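You operate a simulated robot arm through the tools that you are given. There is no shell and no other tool.

Carry out the task below with a simulated robot arm. There is one attempt and no reset: what you move stays moved.

## Task
Gauge pockets 1 to 3 and stand the marker on the thinnest.
Fine: put the gauge back. Set down upright: marker block.

The check looks at the end state, three seconds after you hand in, the way a careful person would. Anything else that was tipped, shoved, dropped, spilled or broken makes it a failure.

## Robot
A 7-joint arm with a two-finger parallel gripper, fixed in place. Base frame: the origin is on the floor under the middle of its stand, x ahead of it, y to its left, z up; the work surface is at about z = 0.825. Units: m, degrees, N and s.
It reaches about 1.247 m from its shoulder. Its first joint turns from -132.0 to 132.0 degrees. Payload 3.91 kg.
The TCP is the grasp point between the finger pads, 0.03 m short of the fingertips. In the tool frame z runs along the fingers and y along their closing line. Largest opening 0.11 m; finger width 0.02, thickness 0.01; the body of the gripper, 0.048 by 0.112 m, starts 0.055 m behind the TCP.
Orientation is that of the tool frame in the base frame, as a unit quaternion [w, x, y, z]. With the fingers straight down and closing along the base's y, the tool's x points along the base's -x, its y along +y and its z along -z.

## Interface
- The arm moves only by the tool move_arm. Its argument "plan" is a list that holds one entry, the list of rows, each a list of 7 numbers: the shift along the tool's x, y, z in mm, then the turn, a rotation vector about the tool's x, y, z in degrees, then the finger opening in mm, from 0 to 110. In form: [[[tx, ty, tz, ax, ay, az, gripper], ...]]. A call has 1 to 20 rows; each row shifts and turns the commanded pose from where the row before left it, along the tool's axes as they then stand. Rows are played at 5 a second. More than 0.05 m and 8.6 degrees between two rows, or a gripper value outside its range, and nothing of the call is played. A pose out of reach is approached as far as the arm can. The call stops where the force on the tool passes 40 N (or 10 N more than at its start, if that is more) or the arm is blocked; 0.2 s more then pass. The fingers move at their own pace (about 0.108 m/s each) and stop on an object; they squeeze with about 32 N. The grip force told is the motor's: it shows also when the fingers shut on nothing. Time passes only in rows, and 0.2 s behind the last, so rows that do not move let the fingers close. The reply holds the time, the measured pose of the TCP, the force on the tool along the base axes, the opening and the grip force, in the units named above and with some noise, with the torque about the TCP (base axes, N m) and any sound that the robot's microphone picked up.
- Cameras (640 x 400 px; columns grow to the right, rows downward): "scene" is fixed at [0.4061, 0.4977, 1.5491]; the picture's right is [0.13, -0.99, 0.00], its down [-0.91, -0.12, -0.40] and it looks along [0.40, 0.05, -0.91] (base axes); focal length 318 px, centre (320, 200). "wrist" rides on the gripper at [0.072, 0.017, -0.103] in the tool frame; the picture's right is [-0.23, 0.97, 0.00], its down [-0.76, -0.18, -0.62] and it looks along [-0.61, -0.14, 0.78] (tool axes); focal length 222 px, centre (320, 200). There is no depth. A picture from a camera that has moved, and an enlarged one, comes with that camera's place and axes in the base frame and with its lens. The place of the scene camera against the robot may be out by one fixed shift of up to 0.025 m in any direction.
- grab_frame(camera): a new picture of that camera. The clock stands still meanwhile.
- close_up(camera, box): a new picture of the part [left, top, right, bottom] of that camera's present view, enlarged. The clock stands still meanwhile.
- close_job(): hands the job in; it is judged then, once.

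Nothing tells you positions but the pictures and the camera data. Unless the task says otherwise, let go and move clear before handing in.

The tools are called after "Call:" as a command line: name --argument value ..., lists and objects as JSON in quotes. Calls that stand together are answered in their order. move_arm: Moves the arm, as the interface text tells. Its arguments: {"type":"object","properties":{"plan":{"type":"array","items":{"type":"array","items":{"type":"array","items":{"type":"number"}}}}},"required":["plan"]} The other tools are called the same way: grab_frame (camera) takes a picture; close_up (camera, box) takes an enlarged picture of a part of a camera's view; close_job () hands the job in.

At the start:

```text
t: 0.0
ee_pos: [0.3763, 0.5389, 1.0785]
tool_rot: [0.0, 0.0, 1.0, 0.0]
contact_force: [0.2, 0.2, -0.4]
torque: [-0.02, 0.01, 0.04]
finger_gap: 0.11
grip_force: 0.1
```

scene: 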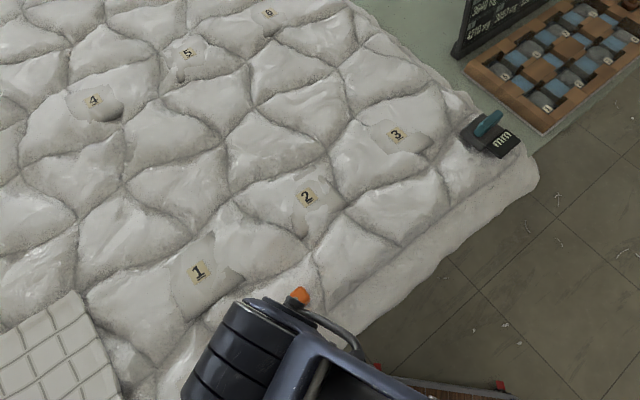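
wrist: 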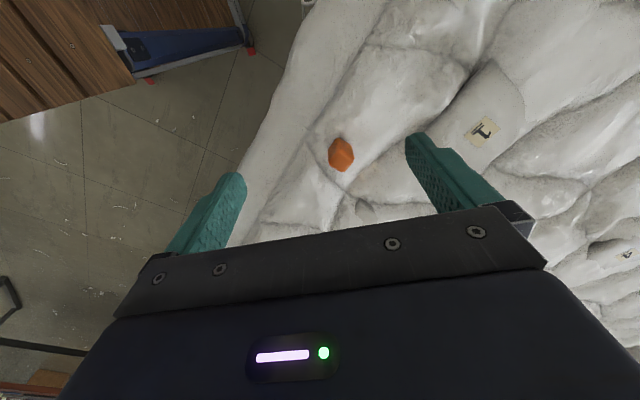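

I see a quilted pale surface with labels 1 to 6, a small teal-handled device with a display at the far right edge (probably the gauge), and an orange piece near the gripper (probably the marker). I'll look closer before moving.

Call:
close_up --camera "scene" --box '[420, 80, 560, 180]'

Call:
close_up --camera "scene" --box '[140, 150, 460, 350]'

Call:
close_up --camera "wrist" --box '[240, 60, 560, 260]'

Call:
close_up --camera "scene" --box '[440, 0, 640, 140]'

```text
4.00 times, centred on (490, 130) of scene
camera zoom: at [0.4061, 0.4977, 1.5491], right [0.13, -0.99, 0.0], down [-0.91, -0.12, -0.4], along [0.4, 0.05, -0.91], focal length 1271 px, centre (-360, 480)
```

zoom: 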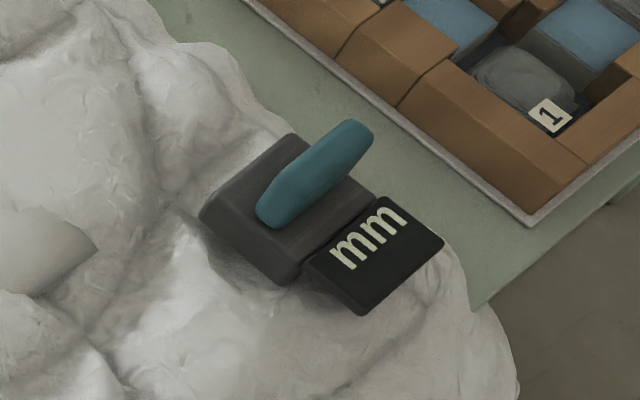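

```text
2.00 times, centred on (300, 250) of scene
camera zoom: at [0.4061, 0.4977, 1.5491], right [0.13, -0.99, 0.0], down [-0.91, -0.12, -0.4], along [0.4, 0.05, -0.91], focal length 636 px, centre (360, 100)
```

zoom: 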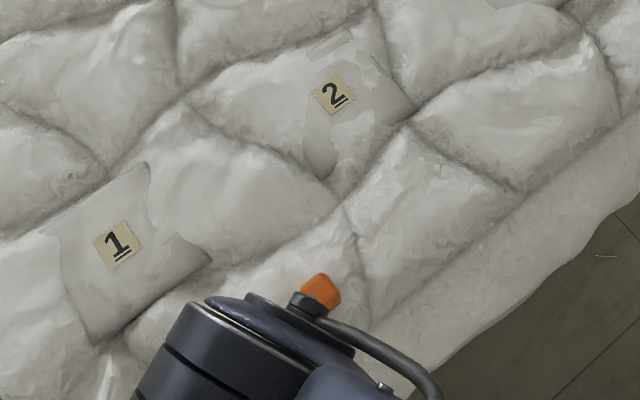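

```text
2.00 times, centred on (400, 160) of wrist
camera zoom: at [0.304, 0.556, 1.1833], right [0.23, 0.97, 0.0], down [0.76, -0.18, 0.62], along [0.61, -0.14, -0.78], focal length 444 px, centre (160, 280)
```

zoom: 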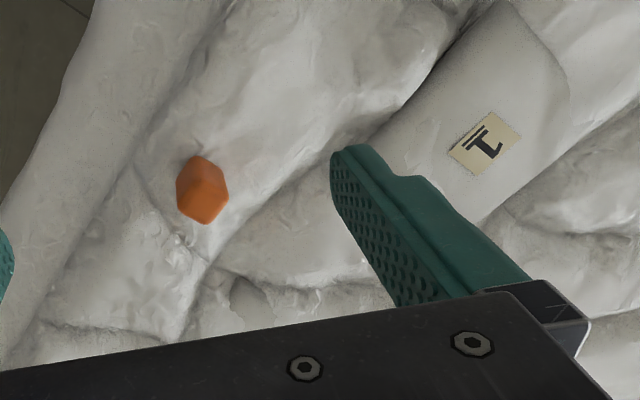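

```text
2.86 times, centred on (540, 70) of scene
camera zoom: at [0.4061, 0.4977, 1.5491], right [0.13, -0.99, 0.0], down [-0.91, -0.12, -0.4], along [0.4, 0.05, -0.91], focal length 908 px, centre (-309, 571)
```

zoom: 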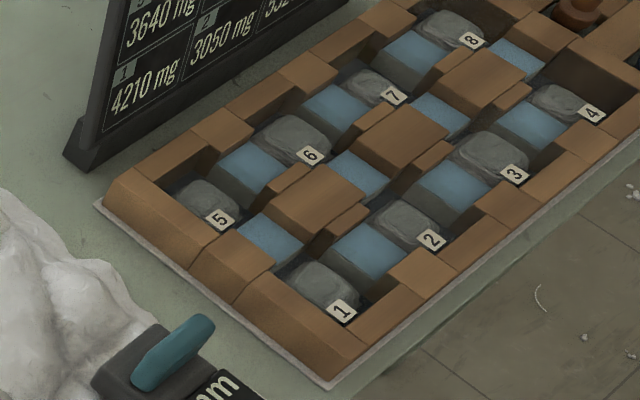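

The gauge has a grey body with a teal upright handle and a flat display. The orange marker sits near (0.47, 0.55) and pockets 1–3 run diagonally along the quilt. I'll move the wrist camera over these places, high up, to triangulate them.

Call:
move_arm --plan '[[[-25, 0, 0, 0, 0, 0, 110], [-45, 0, 0, 0, 0, 0, 110], [-45, 5, 0, 0, 0, 0, 110], [-45, 5, 0, 0, 0, 0, 110], [-45, 0, 0, 0, 0, 0, 110], [-20, 0, 0, 0, 0, 0, 110], [0, 0, 0, 0, 0, 0, 110]]]'

Call:
grab_frame --camera "wrist"

Call:
grab_frame --camera "scene"

```text
t: 1.6
ee_pos: [0.5998, 0.5511, 1.0781]
tool_rot: [0.0, 0.0, 1.0, 0.001]
contact_force: [-0.6, 0.0, -0.6]
torque: [0.01, -0.02, 0.02]
finger_gap: 0.1099
grip_force: 0.0
```

```text
taken
camera wrist: at [0.5289, 0.567, 1.1826], right [0.23, 0.97, 0.0], down [0.76, -0.18, 0.62], along [0.61, -0.14, -0.78], focal length 222 px, centre (320, 200)
```

wrist: 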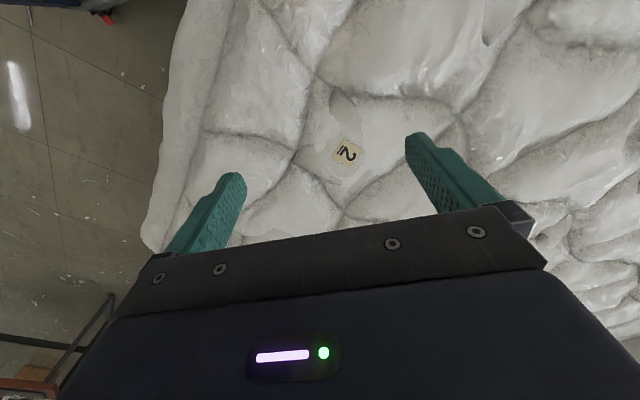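

```text
taken
```

scene: 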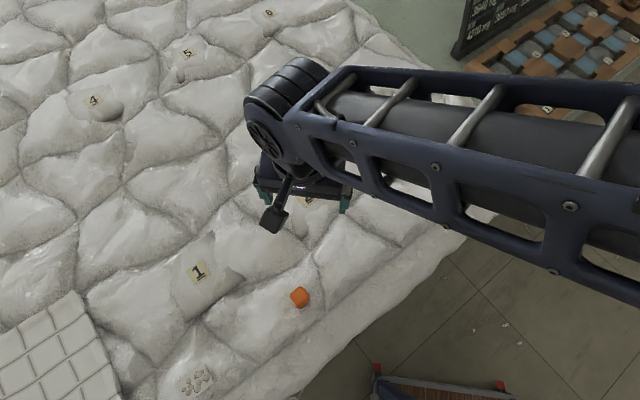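

Pocket 2's label is near (0.70, 0.56) and the marker is now visible on its own in the scene. Next I move towards the gauge, staying high.

Call:
move_arm --plan '[[[-12, -20, 0, 0, 0, 0, 110], [-25, -38, 0, 0, 0, 0, 110], [-25, -38, 0, 0, 0, 0, 110], [-25, -38, 0, 0, 0, 0, 110], [-25, -38, 0, 0, 0, 0, 110], [-25, -38, 0, 0, 0, 0, 110], [-25, -38, 0, 0, 0, 0, 110], [-25, -38, 0, 0, 0, 0, 110], [-25, -38, 0, 0, 0, 0, 110], [-15, -38, 0, 0, 0, 0, 110], [-8, -20, 0, 0, 0, 0, 110], [0, 0, 0, 0, 0, 0, 110]]]'

Call:
grab_frame --camera "wrist"

Call:
grab_frame --camera "scene"

```text
t: 4.2
ee_pos: [0.8372, 0.1651, 1.0799]
tool_rot: [0.0, -0.001, 1.0, 0.001]
contact_force: [0.8, -0.2, 0.8]
torque: [-0.01, 0.02, 0.01]
finger_gap: 0.1101
grip_force: 0.1
```

```text
taken
camera wrist: at [0.766, 0.1819, 1.1848], right [0.23, 0.97, 0.0], down [0.76, -0.18, 0.62], along [0.61, -0.14, -0.78], focal length 222 px, centre (320, 200)
```

wrist: 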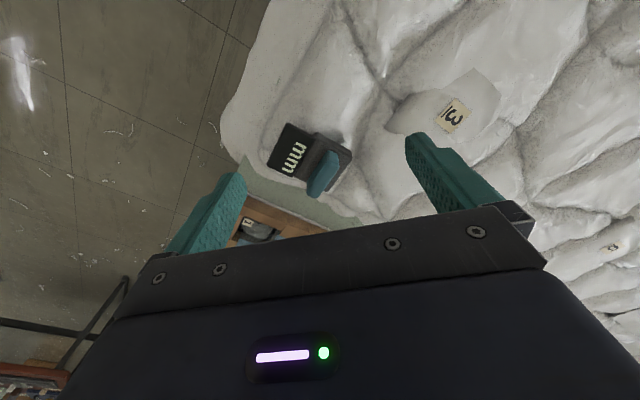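

```text
taken
```

scene: 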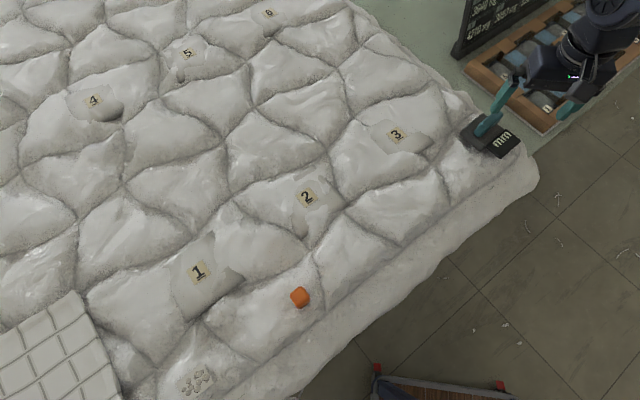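

The gauge and pocket 3 are both in the wrist view now. I'll zoom in on the gauge to get its handle direction, and on the pockets.

Call:
close_up --camera "wrist" --box '[230, 90, 390, 210]'

Call:
close_up --camera "wrist" --box '[360, 50, 520, 150]'

Call:
close_up --camera "scene" --box '[140, 220, 360, 400]'

Call:
close_up --camera "scene" --box '[340, 90, 440, 170]'

Call:
close_up --camera "scene" --box '[250, 150, 370, 240]'

```text
3.33 times, centred on (310, 150) of wrist
camera zoom: at [0.766, 0.1819, 1.1848], right [0.23, 0.97, 0.0], down [0.76, -0.18, 0.62], along [0.61, -0.14, -0.78], focal length 740 px, centre (353, 367)
```

zoom: 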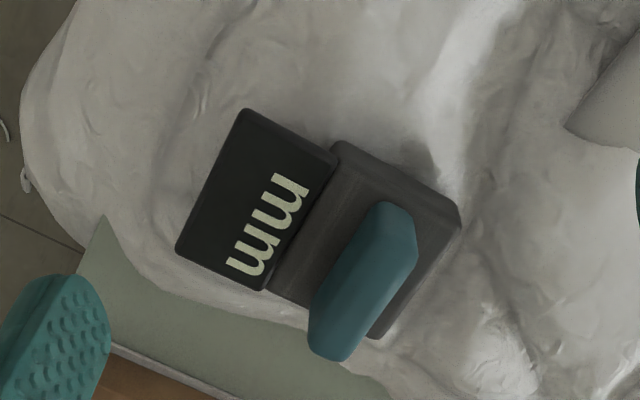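

```text
4.00 times, centred on (440, 100) of wrist
camera zoom: at [0.766, 0.1819, 1.1848], right [0.23, 0.97, 0.0], down [0.76, -0.18, 0.62], along [0.61, -0.14, -0.78], focal length 888 px, centre (-160, 600)
```

zoom: 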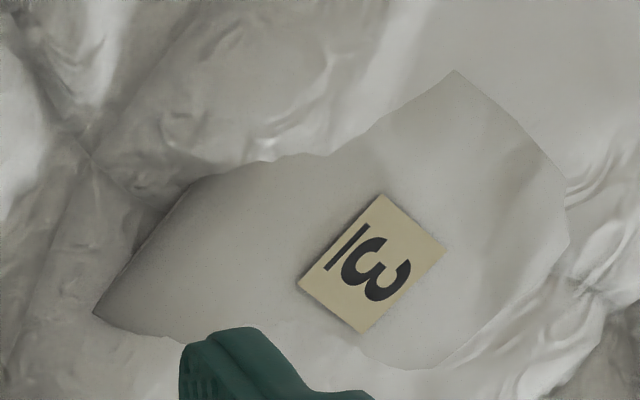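

```text
2.22 times, centred on (250, 310) of scene
camera zoom: at [0.4061, 0.4977, 1.5491], right [0.13, -0.99, 0.0], down [-0.91, -0.12, -0.4], along [0.4, 0.05, -0.91], focal length 706 px, centre (476, -44)
```

zoom: 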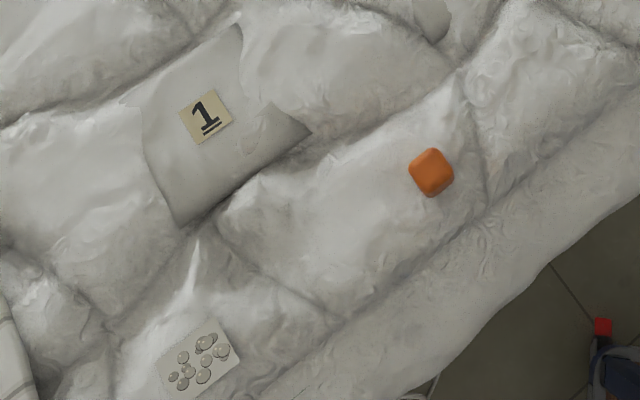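

```text
5.00 times, centred on (390, 130) of scene
camera zoom: at [0.4061, 0.4977, 1.5491], right [0.13, -0.99, 0.0], down [-0.91, -0.12, -0.4], along [0.4, 0.05, -0.91], focal length 1589 px, centre (-30, 550)
```

zoom: 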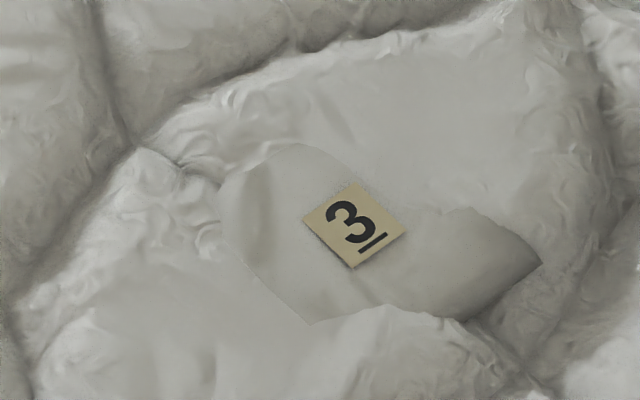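

```text
4.44 times, centred on (310, 195) of scene
camera zoom: at [0.4061, 0.4977, 1.5491], right [0.13, -0.99, 0.0], down [-0.91, -0.12, -0.4], along [0.4, 0.05, -0.91], focal length 1412 px, centre (364, 222)
```

zoom: 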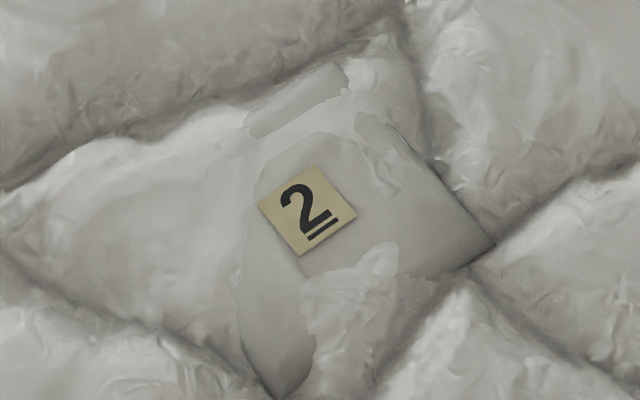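

The gauge's handle runs at about -36° from base x, with the display on its side toward (-0.57, -0.82). I'll turn the tool about 35° so the fingers close across the handle, and hover above it for a second view.

Call:
move_arm --plan '[[[-30, -8, 0, 0, 0, 0, 110], [-35, -8, 0, 0, 0, 0, 110], [-25, -3, 0, 0, 0, 0, 110], [0, 0, 0, 0, 0, 7, 110], [0, 0, 0, 0, 0, 7, 110], [0, 0, 0, 0, 0, 7, 110], [0, 0, 0, 0, 0, 7, 110], [0, 0, 0, 0, 0, 7, 110], [0, 0, 0, 0, 0, 0, 110]]]'

Call:
grab_frame --camera "wrist"

Call:
close_up --camera "wrist" --box '[220, 50, 420, 200]'

```text
t: 6.2
ee_pos: [0.9273, 0.1489, 1.0779]
tool_rot: [-0.001, 0.301, 0.954, 0.0]
contact_force: [0.8, 0.1, -1.5]
torque: [0.02, 0.0, -0.03]
finger_gap: 0.11
grip_force: 0.0
```

```text
taken
camera wrist: at [0.8777, 0.2036, 1.1824], right [0.74, 0.67, 0.0], down [0.52, -0.58, 0.62], along [0.42, -0.46, -0.78], focal length 222 px, centre (320, 200)
```

wrist: 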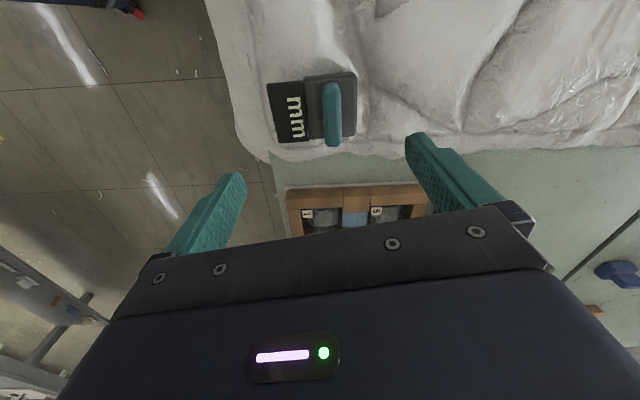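

```text
2.67 times, centred on (320, 125) of wrist
camera zoom: at [0.8777, 0.2036, 1.1824], right [0.74, 0.67, 0.0], down [0.52, -0.58, 0.62], along [0.42, -0.46, -0.78], focal length 592 px, centre (320, 400)
```

zoom: 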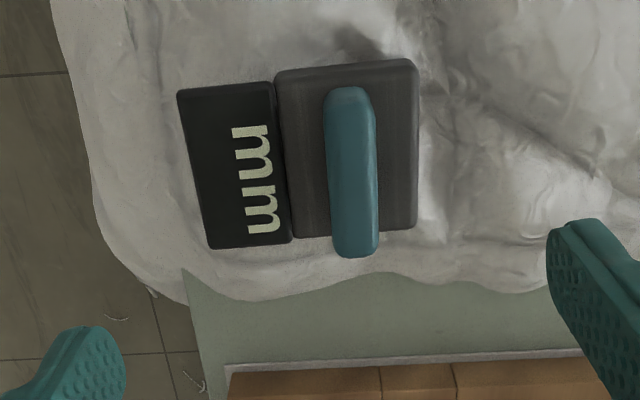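

From the two views the display's top is at about z 0.853. The handle is centred near (0.953, 0.142), tops out around z 0.88, and points at about -44°. I'll turn a little more, centre over it and descend partway to check.

Call:
move_arm --plan '[[[-22, 8, 0, 0, 0, 0, 110], [0, 0, 0, 0, 0, 4.25, 110], [0, 0, 0, 0, 0, 4.25, 110], [0, 0, 30, 0, 0, 0, 110], [0, 0, 35, 0, 0, 0, 110], [0, 0, 25, 0, 0, 0, 110], [0, 0, 0, 0, 0, 0, 110]]]'

Call:
grab_frame --camera "wrist"

Call:
close_up --camera "wrist" --box '[220, 50, 420, 200]'

Call:
grab_frame --camera "scene"

```text
t: 7.8
ee_pos: [0.9484, 0.143, 0.9879]
tool_rot: [0.001, 0.371, 0.929, 0.001]
contact_force: [0.6, 0.3, 0.3]
torque: [0.0, 0.0, -0.04]
finger_gap: 0.1103
grip_force: 0.1
```

```text
taken
camera wrist: at [0.9086, 0.2037, 1.0923], right [0.83, 0.55, 0.0], down [0.43, -0.65, 0.62], along [0.34, -0.52, -0.78], focal length 222 px, centre (320, 200)
```

wrist: 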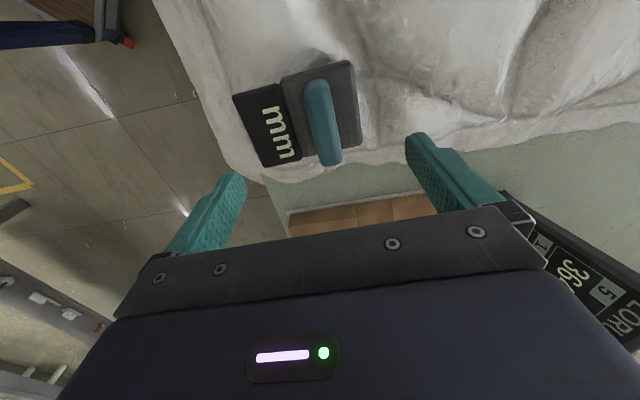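

```text
2.67 times, centred on (320, 125) of wrist
camera zoom: at [0.9086, 0.2037, 1.0923], right [0.83, 0.55, 0.0], down [0.43, -0.65, 0.62], along [0.34, -0.52, -0.78], focal length 592 px, centre (320, 400)
```

zoom: 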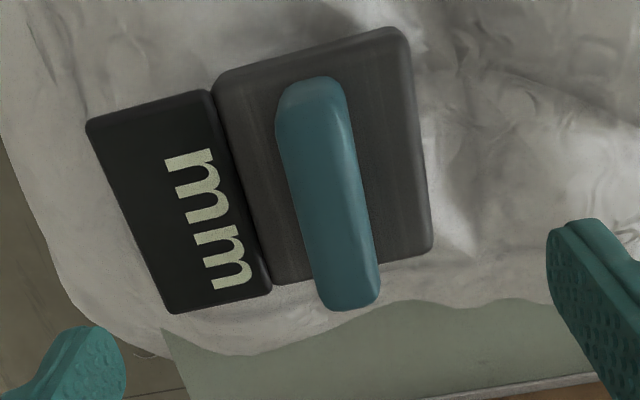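

```text
taken
```

scene: 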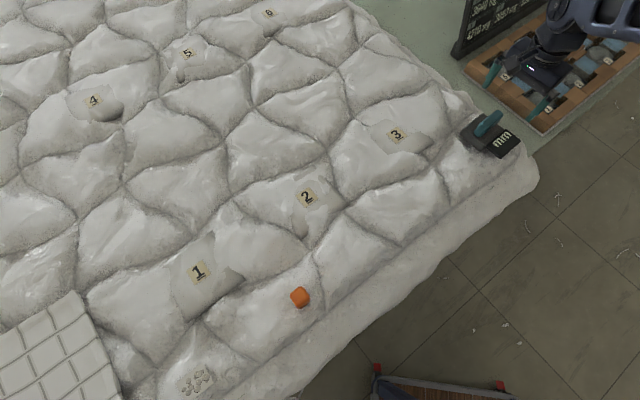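

The display edges from three views agree on a gauge yaw of -45°, with the handle centre at (0.954, 0.1425), about 18 mm thick and topping out near z 0.895. I'll align, partly close the fingers and lower to just above the handle to check.

Call:
move_arm --plan '[[[-4.4, 3.5, 0, 0, 0, 1.5, 80], [0, 0, 20, 0, 0, 0, 60], [0, 0, 25, 0, 0, 0, 60], [0, 0, 15, 0, 0, 0, 60], [0, 0, 0, 0, 0, 0, 60]]]'

Call:
grab_frame --camera "wrist"

Call:
close_up --camera "scene" --box '[420, 50, 580, 170]'

```text
t: 9.0
ee_pos: [0.9553, 0.1412, 0.9289]
tool_rot: [0.0, 0.382, 0.924, 0.001]
contact_force: [0.8, 0.4, -0.2]
torque: [0.0, -0.03, 0.03]
finger_gap: 0.0598
grip_force: 0.1
```

```text
taken
camera wrist: at [0.9174, 0.2046, 1.0336], right [0.85, 0.53, 0.0], down [0.41, -0.66, 0.62], along [0.33, -0.53, -0.78], focal length 222 px, centre (320, 200)
```

wrist: 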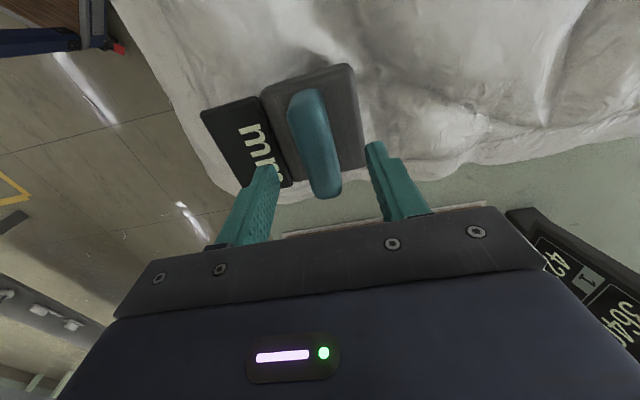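

```text
3.33 times, centred on (500, 110) of scene
camera zoom: at [0.4061, 0.4977, 1.5491], right [0.13, -0.99, 0.0], down [-0.91, -0.12, -0.4], along [0.4, 0.05, -0.91], focal length 1059 px, centre (-280, 500)
```

zoom: 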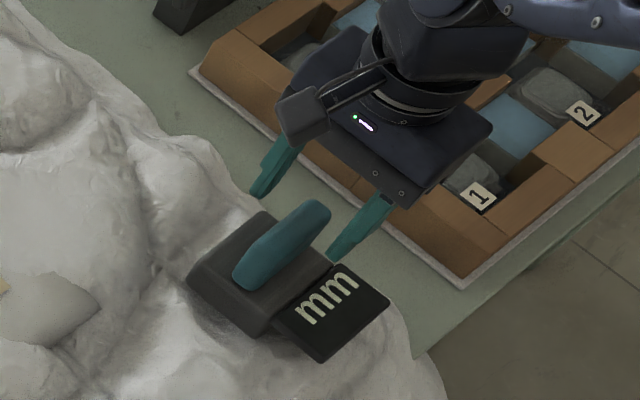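

The handle centre works out at about (0.953, 0.1435) with its top near z 0.89, which is 3 mm from where the tool axis is now. I'll correct for that, lower so the tips sit a little above the gauge body, and look again.

Call:
move_arm --plan '[[[3, 0, 10, 0, 0, 0, 60], [0, 0, 12, 0, 0, 0, 60], [0, 0, 7, 0, 0, 0, 60], [0, 0, 0, 0, 0, 0, 60]]]'

Call:
grab_frame --camera "wrist"

Call:
close_up --camera "scene" --box '[440, 70, 560, 160]'

Call:
close_up --camera "wrist" --box '[200, 60, 440, 240]'

```text
t: 10.0
ee_pos: [0.9528, 0.1452, 0.8997]
tool_rot: [0.0, 0.383, 0.924, 0.0]
contact_force: [0.0, -0.3, 0.3]
torque: [0.03, 0.02, 0.03]
finger_gap: 0.0599
grip_force: 0.2
```

```text
taken
camera wrist: at [0.914, 0.2074, 1.0036], right [0.85, 0.53, 0.0], down [0.41, -0.66, 0.62], along [0.33, -0.53, -0.78], focal length 222 px, centre (320, 200)
```

wrist: 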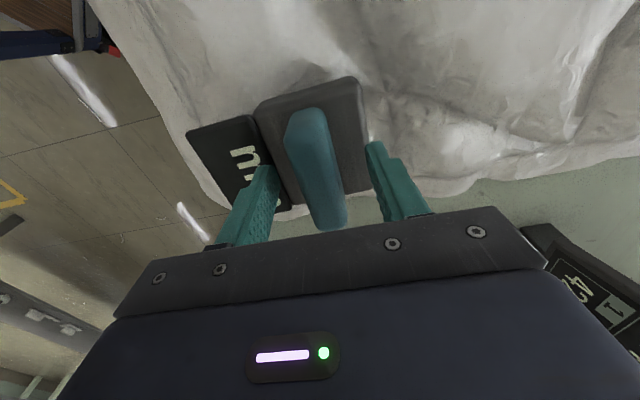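

```text
4.44 times, centred on (500, 115) of scene
camera zoom: at [0.4061, 0.4977, 1.5491], right [0.13, -0.99, 0.0], down [-0.91, -0.12, -0.4], along [0.4, 0.05, -0.91], focal length 1412 px, centre (-480, 578)
```

zoom: 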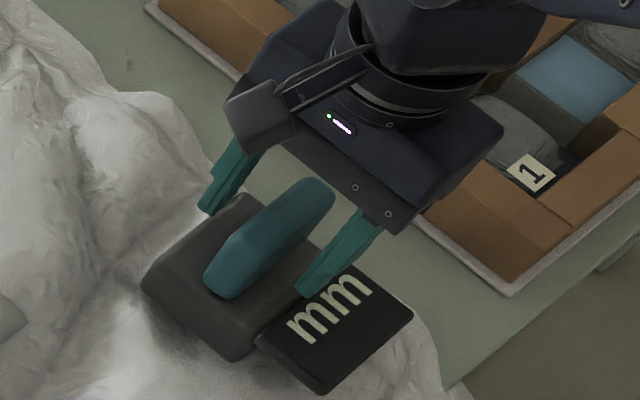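

```text
2.22 times, centred on (320, 150) of wrist
camera zoom: at [0.914, 0.2074, 1.0036], right [0.85, 0.53, 0.0], down [0.41, -0.66, 0.62], along [0.33, -0.53, -0.78], focal length 494 px, centre (320, 311)
```

zoom: 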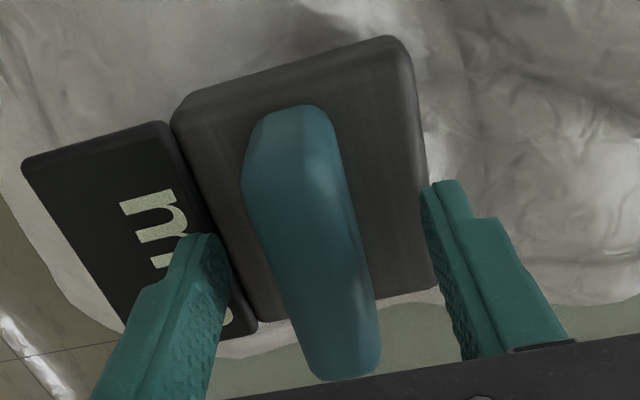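

The fingers straddle the handle, with the handle about 2 mm toward the display-side finger. I'll nudge that way, narrow the fingers and check the centring before squeezing.

Call:
move_arm --plan '[[[-1, -2, 2, 0, 0, 0, 50], [0, 0, 0, 0, 0, 0, 36], [0, 0, 0, 0, 0, 0, 30], [0, 0, 0, 0, 0, 0, 30]]]'

Call:
close_up --camera "wrist" --box '[200, 60, 440, 240]'

Call:
close_up --camera "scene" --box '[440, 70, 560, 160]'

```text
t: 11.0
ee_pos: [0.9518, 0.1424, 0.8967]
tool_rot: [0.0, 0.382, 0.924, 0.0]
contact_force: [-0.3, -0.3, -0.4]
torque: [0.0, 0.0, 0.01]
finger_gap: 0.0301
grip_force: 0.1
```

```text
2.22 times, centred on (320, 150) of wrist
camera zoom: at [0.9133, 0.2049, 1.0016], right [0.85, 0.53, 0.0], down [0.41, -0.66, 0.62], along [0.33, -0.53, -0.78], focal length 494 px, centre (320, 311)
```

zoom: 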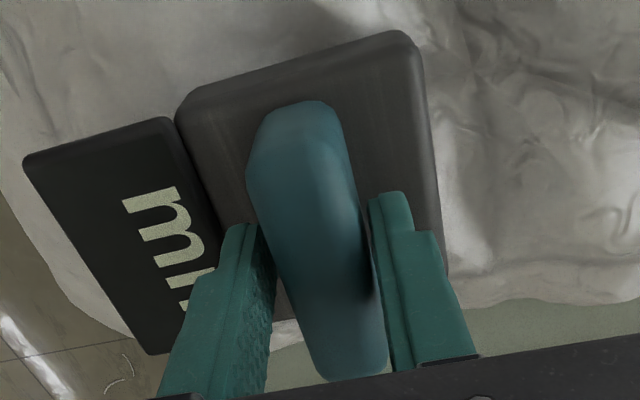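

```text
4.44 times, centred on (500, 115) of scene
camera zoom: at [0.4061, 0.4977, 1.5491], right [0.13, -0.99, 0.0], down [-0.91, -0.12, -0.4], along [0.4, 0.05, -0.91], focal length 1412 px, centre (-480, 578)
```

zoom: 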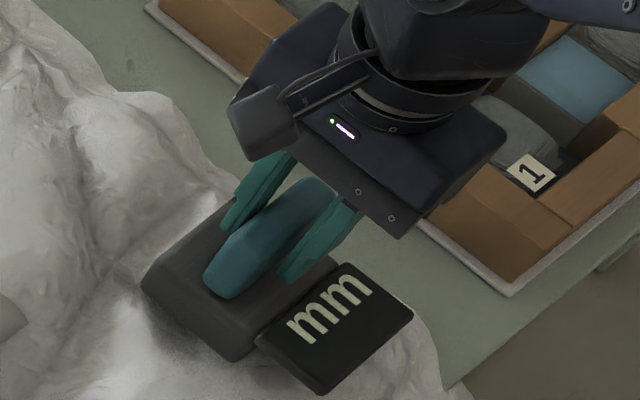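

The fingers sit evenly on each side of the handle. I'll close on it here and note this pose as the place to return the gauge.

Call:
move_arm --plan '[[[0, 0, 0, 0, 0, 0, 20], [0, 0, 0, 0, 0, 0, 10], [0, 0, 0, 0, 0, 0, 0], [0, 0, 0, 0, 0, 0, 0]]]'

Call:
close_up --camera "wrist" --box '[200, 60, 440, 240]'

Call:
close_up --camera "scene" --box '[440, 70, 560, 160]'

```text
t: 12.0
ee_pos: [0.9522, 0.142, 0.8969]
tool_rot: [0.0, 0.382, 0.924, 0.0]
contact_force: [0.8, -0.2, 1.4]
torque: [-0.08, 0.12, 0.22]
finger_gap: 0.024
grip_force: 31.8
```

```text
2.22 times, centred on (320, 150) of wrist
camera zoom: at [0.9133, 0.2048, 1.0017], right [0.85, 0.53, 0.0], down [0.41, -0.66, 0.62], along [0.33, -0.53, -0.78], focal length 494 px, centre (320, 311)
```

zoom: 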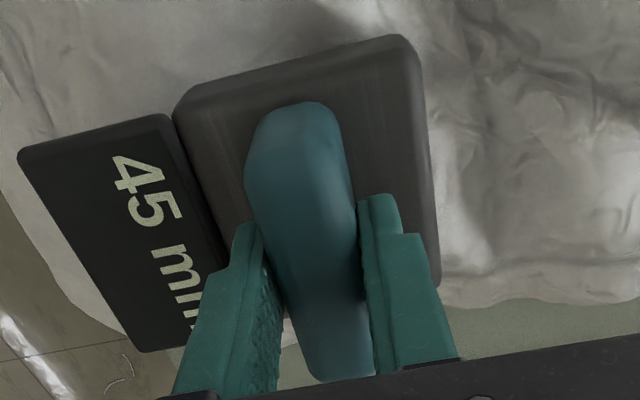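

```text
4.44 times, centred on (500, 115) of scene
camera zoom: at [0.4061, 0.4977, 1.5491], right [0.13, -0.99, 0.0], down [-0.91, -0.12, -0.4], along [0.4, 0.05, -0.91], focal length 1412 px, centre (-480, 578)
```

zoom: 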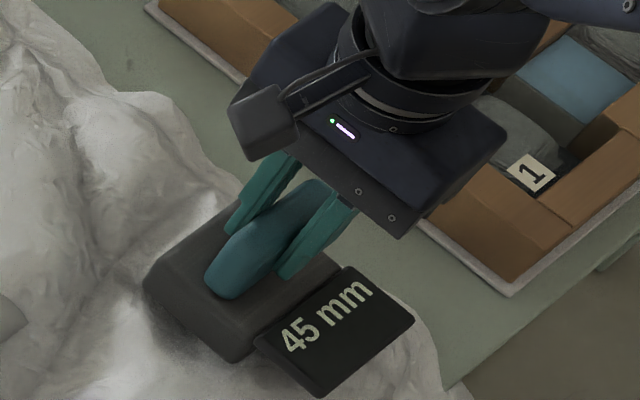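

The display woke to "45 mm" once gripped, and the gauge hardly moved. I'll lift it straight up gently and check the reading and the hold.

Call:
move_arm --plan '[[[0, 0, -5, 0, 0, 0, 0], [0, 0, -15, 0, 0, 0, 0], [0, 0, -30, 0, 0, 0, 0], [0, 0, -30, 0, 0, 0, 0], [0, 0, 0, 0, 0, 0, 0]]]'

Call:
grab_frame --camera "wrist"

Call:
close_up --camera "scene" --box '[420, 40, 580, 160]'

```text
t: 13.2
ee_pos: [0.9508, 0.1431, 0.9787]
tool_rot: [0.0, 0.383, 0.924, 0.0]
contact_force: [0.0, 0.0, 0.8]
torque: [-0.03, 0.0, 0.0]
finger_gap: 0.0003
grip_force: 31.9
```

```text
taken
camera wrist: at [0.9125, 0.206, 1.0822], right [0.85, 0.53, 0.0], down [0.41, -0.66, 0.62], along [0.33, -0.53, -0.78], focal length 222 px, centre (320, 200)
```

wrist: 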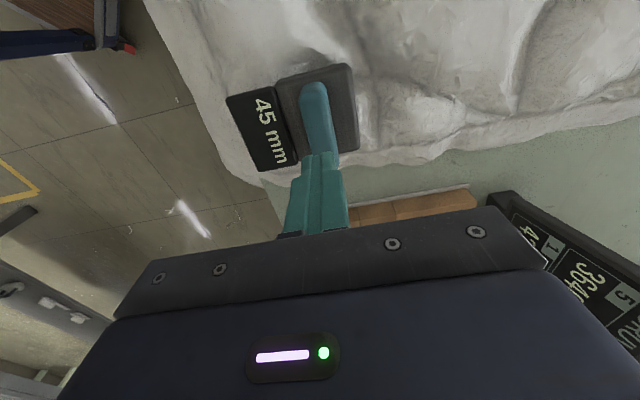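

```text
3.33 times, centred on (500, 100) of scene
camera zoom: at [0.4061, 0.4977, 1.5491], right [0.13, -0.99, 0.0], down [-0.91, -0.12, -0.4], along [0.4, 0.05, -0.91], focal length 1059 px, centre (-280, 533)
```

zoom: 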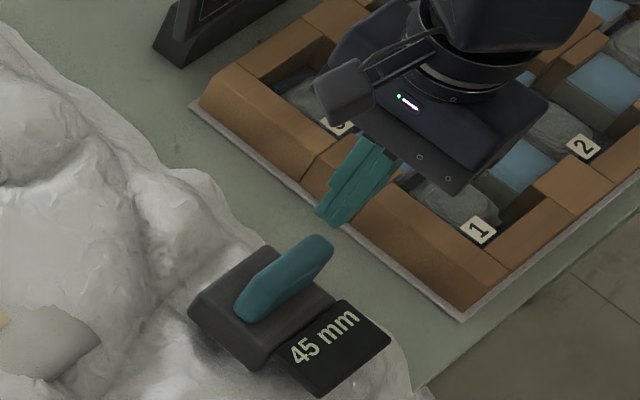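

The fingers slid up off the rounded top of the handle, and the gauge stayed put and still reads 45 mm. I need to grip lower, so I'll reopen, go back down and feel for the body top in small steps.

Call:
move_arm --plan '[[[0, 0, 0, 0, 0, 0, 45], [0, 0, 0, 0, 0, 0, 45], [0, 0, 30, 0, 0, 0, 45], [0, 0, 30, 0, 0, 0, 45], [0, 0, 20, 0, 0, 0, 45], [0, 0, 2, 0, 0, 0, 45], [0, 0, 0, 0, 0, 0, 45]]]'

Call:
move_arm --plan '[[[0, 0, 3, 0, 0, 0, 45], [0, 0, 0, 0, 0, 0, 45]]]'

Call:
close_up --camera "scene" --box '[440, 70, 560, 160]'

Call:
close_up --camera "wrist" --box '[200, 60, 440, 240]'

```text
t: 14.8
ee_pos: [0.9493, 0.1437, 0.896]
tool_rot: [-0.001, 0.382, 0.924, 0.0]
contact_force: [-0.4, -0.3, 0.4]
torque: [0.0, -0.01, 0.04]
finger_gap: 0.0449
grip_force: 0.1
```

```text
t: 15.4
ee_pos: [0.9509, 0.1451, 0.8933]
tool_rot: [0.0, 0.383, 0.924, 0.001]
contact_force: [-0.4, 0.1, 0.5]
torque: [-0.02, -0.02, 0.0]
finger_gap: 0.045
grip_force: 0.0
```

```text
4.44 times, centred on (500, 115) of scene
camera zoom: at [0.4061, 0.4977, 1.5491], right [0.13, -0.99, 0.0], down [-0.91, -0.12, -0.4], along [0.4, 0.05, -0.91], focal length 1412 px, centre (-480, 578)
```

zoom: 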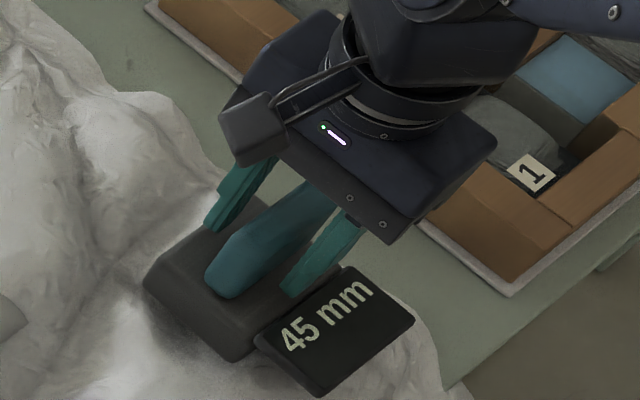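

```text
2.22 times, centred on (320, 150) of wrist
camera zoom: at [0.9123, 0.2072, 0.9978], right [0.85, 0.53, 0.0], down [0.41, -0.66, 0.62], along [0.33, -0.53, -0.78], focal length 494 px, centre (320, 311)
```

zoom: 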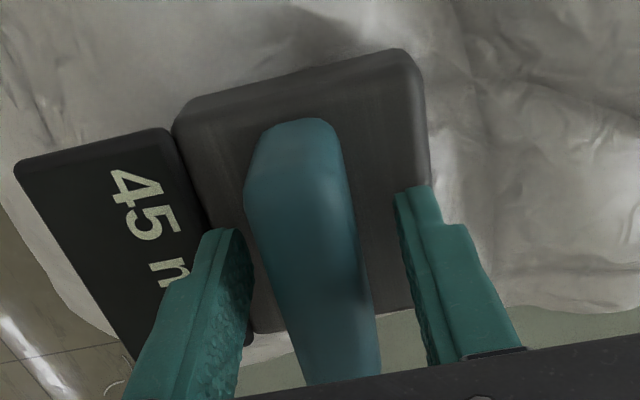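

No contact yet with the tips near z 0.8625. I'll keep stepping down 3 mm at a time and watch the force.

Call:
move_arm --plan '[[[0, 0, 3, 0, 0, 0, 45], [0, 0, 0, 0, 0, 0, 45]]]'

Call:
close_up --camera "scene" --box '[460, 90, 540, 150]'

```text
t: 16.0
ee_pos: [0.9509, 0.1442, 0.8898]
tool_rot: [0.0, 0.383, 0.924, 0.0]
contact_force: [-0.2, -0.5, 0.6]
torque: [0.01, -0.03, 0.04]
finger_gap: 0.0451
grip_force: 0.1
```

```text
6.67 times, centred on (500, 120) of scene
camera zoom: at [0.4061, 0.4977, 1.5491], right [0.13, -0.99, 0.0], down [-0.91, -0.12, -0.4], along [0.4, 0.05, -0.91], focal length 2118 px, centre (-880, 733)
```

zoom: 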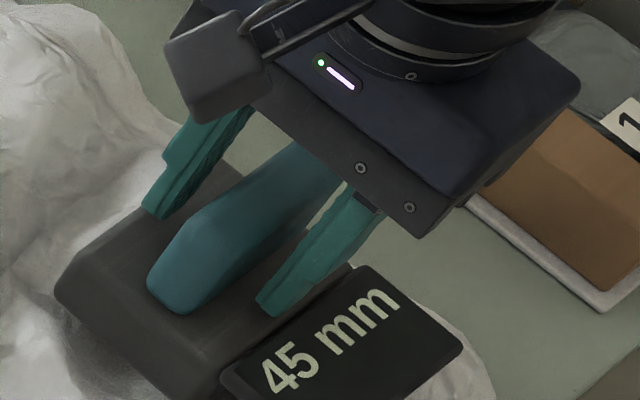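

Still no contact at about 0.8595. I'll continue down gently.

Call:
move_arm --plan '[[[0, 0, 3, 0, 0, 0, 45], [0, 0, 0, 0, 0, 0, 45]]]'

Call:
move_arm --plan '[[[0, 0, 2, 0, 0, 0, 45], [0, 0, 0, 0, 0, 0, 45]]]'

Call:
close_up --camera "scene" --box '[460, 90, 540, 150]'

Call:
close_up --camera "wrist" --box '[200, 60, 440, 240]'

```text
t: 16.6
ee_pos: [0.9504, 0.1429, 0.8869]
tool_rot: [0.0, 0.383, 0.924, 0.0]
contact_force: [0.3, 0.1, -0.1]
torque: [0.02, 0.01, 0.02]
finger_gap: 0.0451
grip_force: 0.0
```

```text
t: 17.2
ee_pos: [0.9516, 0.1437, 0.8858]
tool_rot: [0.0, 0.383, 0.924, 0.001]
contact_force: [-0.7, 2.1, 5.7]
torque: [-0.06, 0.12, -0.04]
finger_gap: 0.0449
grip_force: 0.3
```

```text
6.67 times, centred on (500, 120) of scene
camera zoom: at [0.4061, 0.4977, 1.5491], right [0.13, -0.99, 0.0], down [-0.91, -0.12, -0.4], along [0.4, 0.05, -0.91], focal length 2118 px, centre (-880, 733)
```

zoom: 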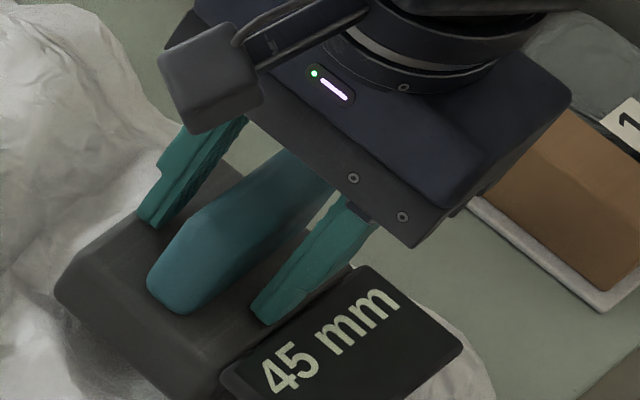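

```text
2.22 times, centred on (320, 150) of wrist
camera zoom: at [0.9129, 0.2065, 0.9895], right [0.85, 0.53, 0.0], down [0.41, -0.66, 0.62], along [0.33, -0.53, -0.78], focal length 494 px, centre (320, 311)
```

zoom: 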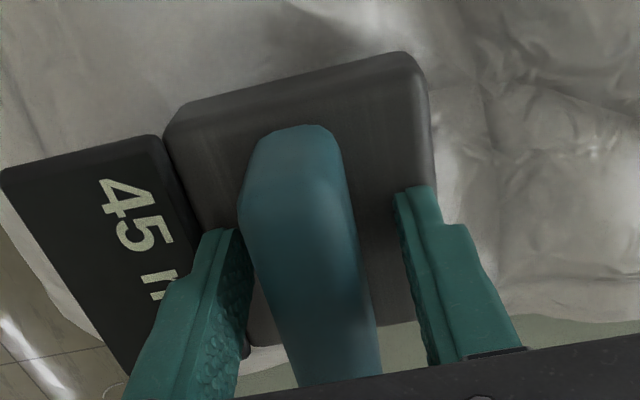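

The fingertips touched the gauge body at about z 0.855, so the handle is only about 30 to 35 mm tall. I'll back off 1 mm and close at this lower level, then lift a few millimetres slowly to test.

Call:
move_arm --plan '[[[0, 0, -1.5, 0, 0, 0, 45], [0, 0, 0, 0, 0, 0, 32], [0, 0, 0, 0, 0, 0, 20], [0, 0, 0, 0, 0, 0, 10], [0, 0, 0, 0, 0, 0, 0], [0, 0, 0, 0, 0, 0, 0]]]'

Call:
close_up --camera "scene" --box '[460, 90, 540, 150]'

Call:
close_up --camera "wrist" --box '[200, 60, 440, 240]'

```text
t: 18.6
ee_pos: [0.9502, 0.1435, 0.8868]
tool_rot: [0.0, 0.383, 0.924, 0.001]
contact_force: [-1.8, -1.4, 0.7]
torque: [-0.17, 0.2, 0.03]
finger_gap: 0.0237
grip_force: 32.1
```

```text
6.67 times, centred on (500, 120) of scene
camera zoom: at [0.4061, 0.4977, 1.5491], right [0.13, -0.99, 0.0], down [-0.91, -0.12, -0.4], along [0.4, 0.05, -0.91], focal length 2118 px, centre (-880, 733)
```

zoom: 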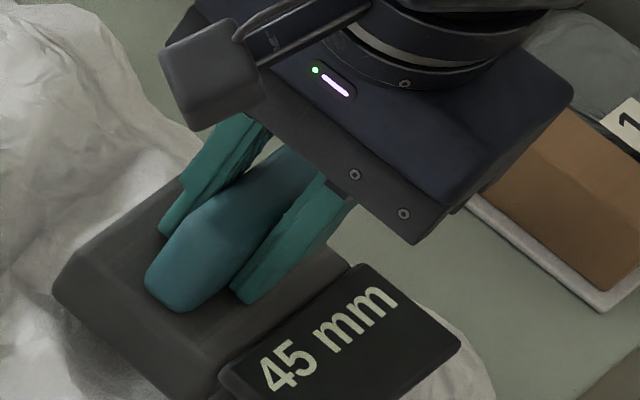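

```text
2.22 times, centred on (320, 150) of wrist
camera zoom: at [0.9132, 0.2067, 0.9907], right [0.85, 0.53, 0.0], down [0.41, -0.66, 0.62], along [0.33, -0.53, -0.78], focal length 494 px, centre (320, 311)
```

zoom: 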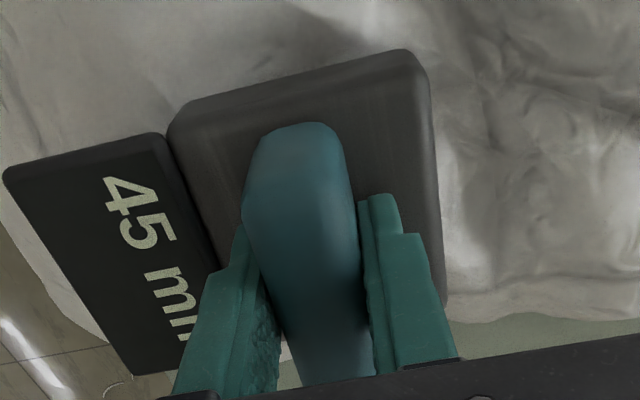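

The width here is also about 24 mm, so the sides are vertical and I have a deeper hold. I'll lift very slowly and check that the gauge comes along.

Call:
move_arm --plan '[[[0, 0, -2, 0, 0, 0, 0], [0, 0, -3, 0, 0, 0, 0], [0, 0, -3, 0, 0, 0, 0], [0, 0, 0, 0, 0, 0, 0]]]'

Call:
close_up --camera "scene" --box '[460, 90, 540, 150]'

Call:
close_up --camera "wrist" --box '[200, 60, 440, 240]'

```text
t: 19.6
ee_pos: [0.9522, 0.1438, 0.8946]
tool_rot: [0.0, 0.383, 0.924, 0.0]
contact_force: [-0.3, -0.2, -5.3]
torque: [0.0, 0.01, 0.02]
finger_gap: 0.0238
grip_force: 31.9
```

```text
6.67 times, centred on (500, 120) of scene
camera zoom: at [0.4061, 0.4977, 1.5491], right [0.13, -0.99, 0.0], down [-0.91, -0.12, -0.4], along [0.4, 0.05, -0.91], focal length 2118 px, centre (-880, 733)
```

zoom: 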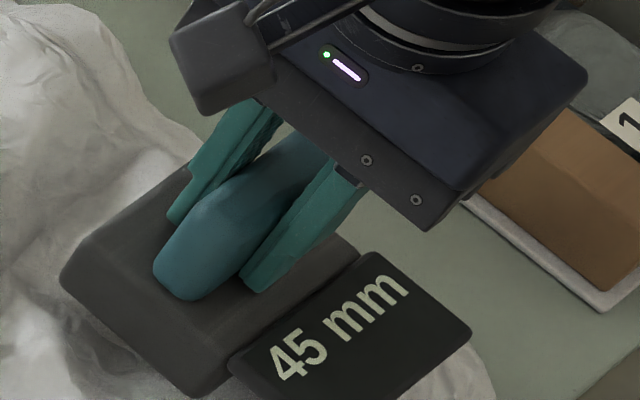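

```text
2.22 times, centred on (320, 150) of wrist
camera zoom: at [0.9134, 0.2067, 0.9981], right [0.85, 0.53, 0.0], down [0.41, -0.66, 0.62], along [0.33, -0.53, -0.78], focal length 494 px, centre (320, 311)
```

zoom: 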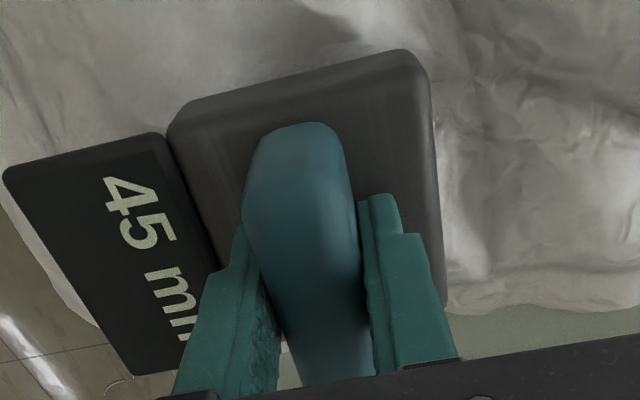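

The gauge now lifts with the fingers (about 5.3 N), and 45 mm looks like the held reading from its resting spot. Combining all views, the labels sit at about P1 (0.501, 0.780), P2 (0.711, 0.569) and P3 (0.922, 0.359), all near z 0.83. Next I lift clear and carry the gauge over pocket 3.

Call:
move_arm --plan '[[[0, 0, -8, 0, 0, 0, 0], [0, 0, -14, 0, 0, 0, 0], [0, 0, -18, 0, 0, 0, 0], [0, 0, -18, 0, 0, 0, 0], [0, 0, -12, 0, 0, 0, 0], [0, 0, -6, 0, 0, 0, 0], [0, 0, 0, 0, 0, 0, 0]]]'

Call:
grab_frame --camera "wrist"

Call:
grab_frame --camera "scene"

```text
t: 21.2
ee_pos: [0.952, 0.1412, 0.9713]
tool_rot: [0.0, 0.382, 0.924, 0.0]
contact_force: [-0.9, -0.2, -6.1]
torque: [-0.01, 0.01, 0.01]
finger_gap: 0.0239
grip_force: 31.9
```

```text
taken
camera wrist: at [0.9137, 0.2059, 1.0762], right [0.85, 0.53, 0.0], down [0.41, -0.66, 0.62], along [0.33, -0.53, -0.78], focal length 222 px, centre (320, 200)
```

wrist: 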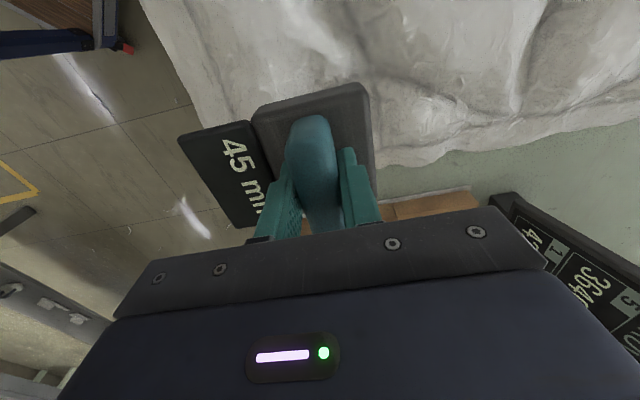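

```text
taken
```

scene: 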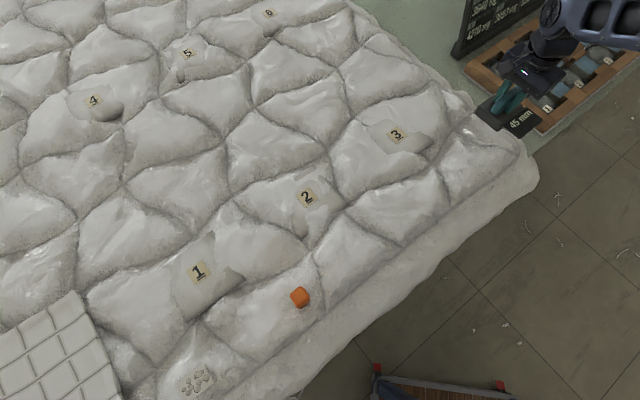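

The gauge is held securely, and its home pose is noted as TCP (0.9517, 0.1413, 0.886). I'll now carry it over to pocket 3.

Call:
move_arm --plan '[[[10, 8, 0, 0, 0, 0, 0], [20, 15, 0, 0, 0, 0, 0], [25, 19, 0, 0, 0, 0, 0], [25, 19, 0, 0, 0, 0, 0], [25, 19, 0, 0, 0, 0, 0], [25, 19, 0, 0, 0, 0, 0], [22, 17, 0, 0, 0, 0, 0], [15, 11, 0, 0, 0, 0, 0], [7.9, 5.9, 0, 0, 0, 0, 0], [0, 0, 0, 0, 0, 0, 0]]]'

Call:
grab_frame --camera "wrist"

Call:
grab_frame --camera "scene"

```text
t: 23.4
ee_pos: [0.9221, 0.36, 0.9677]
tool_rot: [0.0, 0.382, 0.924, 0.001]
contact_force: [-0.3, -0.5, -6.1]
torque: [0.01, 0.0, -0.01]
finger_gap: 0.0239
grip_force: 32.2
```

```text
taken
camera wrist: at [0.8838, 0.4234, 1.073], right [0.85, 0.53, 0.0], down [0.41, -0.66, 0.62], along [0.33, -0.53, -0.78], focal length 222 px, centre (320, 200)
```

wrist: 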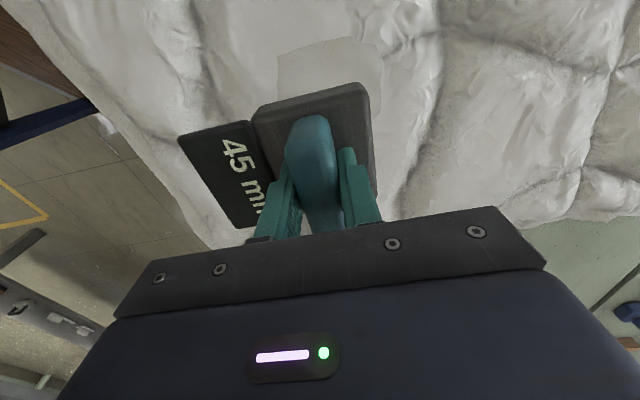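

```text
taken
```

scene: 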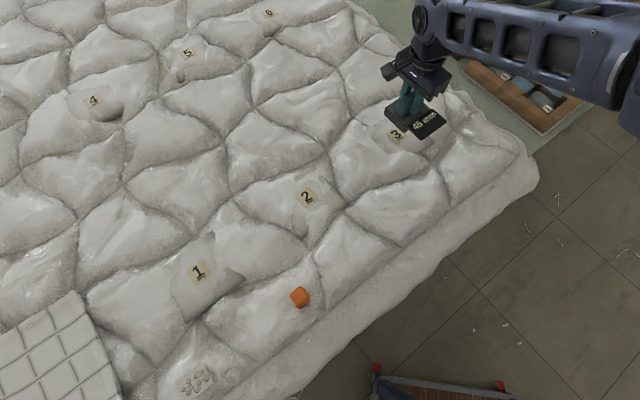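

The gauge is over pocket 3. I'll lower it, then step down slowly while watching for contact.

Call:
move_arm --plan '[[[0, 0, 10, 0, 0, 0, 0], [0, 0, 15, 0, 0, 0, 0], [0, 0, 15, 0, 0, 0, 0], [0, 0, 10, 0, 0, 0, 0], [0, 0, 0, 0, 0, 0, 0]]]'

Call:
close_up --camera "scene" --box '[340, 70, 480, 175]'

Call:
grab_frame --camera "wrist"

```text
t: 24.6
ee_pos: [0.9201, 0.3594, 0.9198]
tool_rot: [0.0, 0.383, 0.924, 0.0]
contact_force: [0.2, 0.3, -5.6]
torque: [0.03, 0.03, -0.03]
finger_gap: 0.024
grip_force: 32.0
```

```text
3.81 times, centred on (410, 122) of scene
camera zoom: at [0.4061, 0.4977, 1.5491], right [0.13, -0.99, 0.0], down [-0.91, -0.12, -0.4], along [0.4, 0.05, -0.91], focal length 1210 px, centre (-23, 495)
```

zoom: 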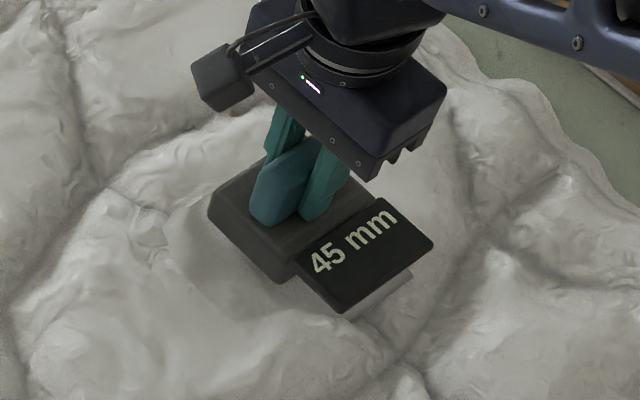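

```text
taken
camera wrist: at [0.8836, 0.4231, 1.0242], right [0.85, 0.53, 0.0], down [0.41, -0.66, 0.62], along [0.33, -0.53, -0.78], focal length 222 px, centre (320, 200)
```

wrist: 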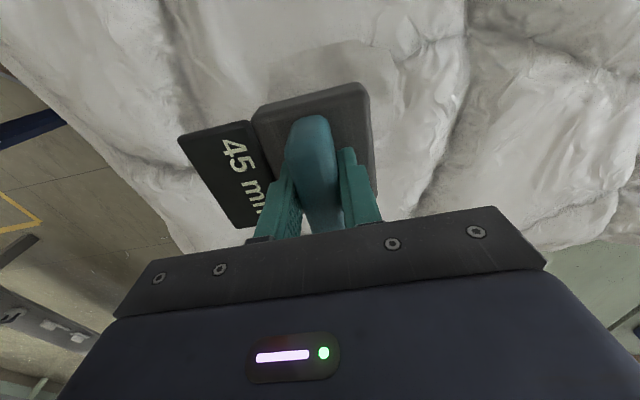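

Call:
move_arm --plan '[[[0, 0, 5, 0, 0, 0, 0], [0, 0, 5, 0, 0, 0, 0], [0, 0, 5, 0, 0, 0, 0], [0, 0, 3, 0, 0, 0, 0], [0, 0, 0, 0, 0, 0, 0]]]'

Call:
close_up --camera "scene" --box '[340, 70, 480, 175]'

```text
t: 25.8
ee_pos: [0.9207, 0.3608, 0.9025]
tool_rot: [0.001, 0.383, 0.924, 0.0]
contact_force: [-0.6, -0.2, -6.1]
torque: [0.05, -0.01, -0.02]
finger_gap: 0.0237
grip_force: 31.9
```

```text
3.81 times, centred on (410, 122) of scene
camera zoom: at [0.4061, 0.4977, 1.5491], right [0.13, -0.99, 0.0], down [-0.91, -0.12, -0.4], along [0.4, 0.05, -0.91], focal length 1210 px, centre (-23, 495)
```

zoom: 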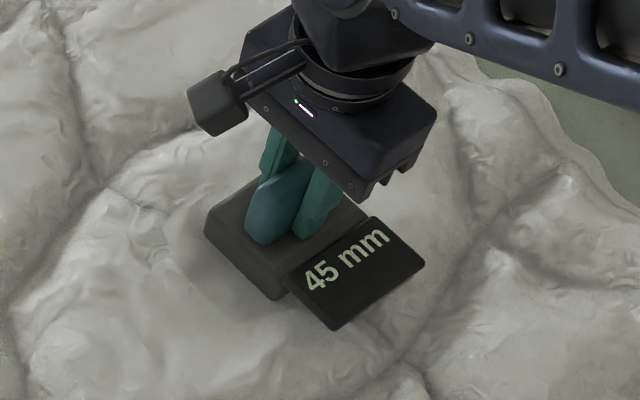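

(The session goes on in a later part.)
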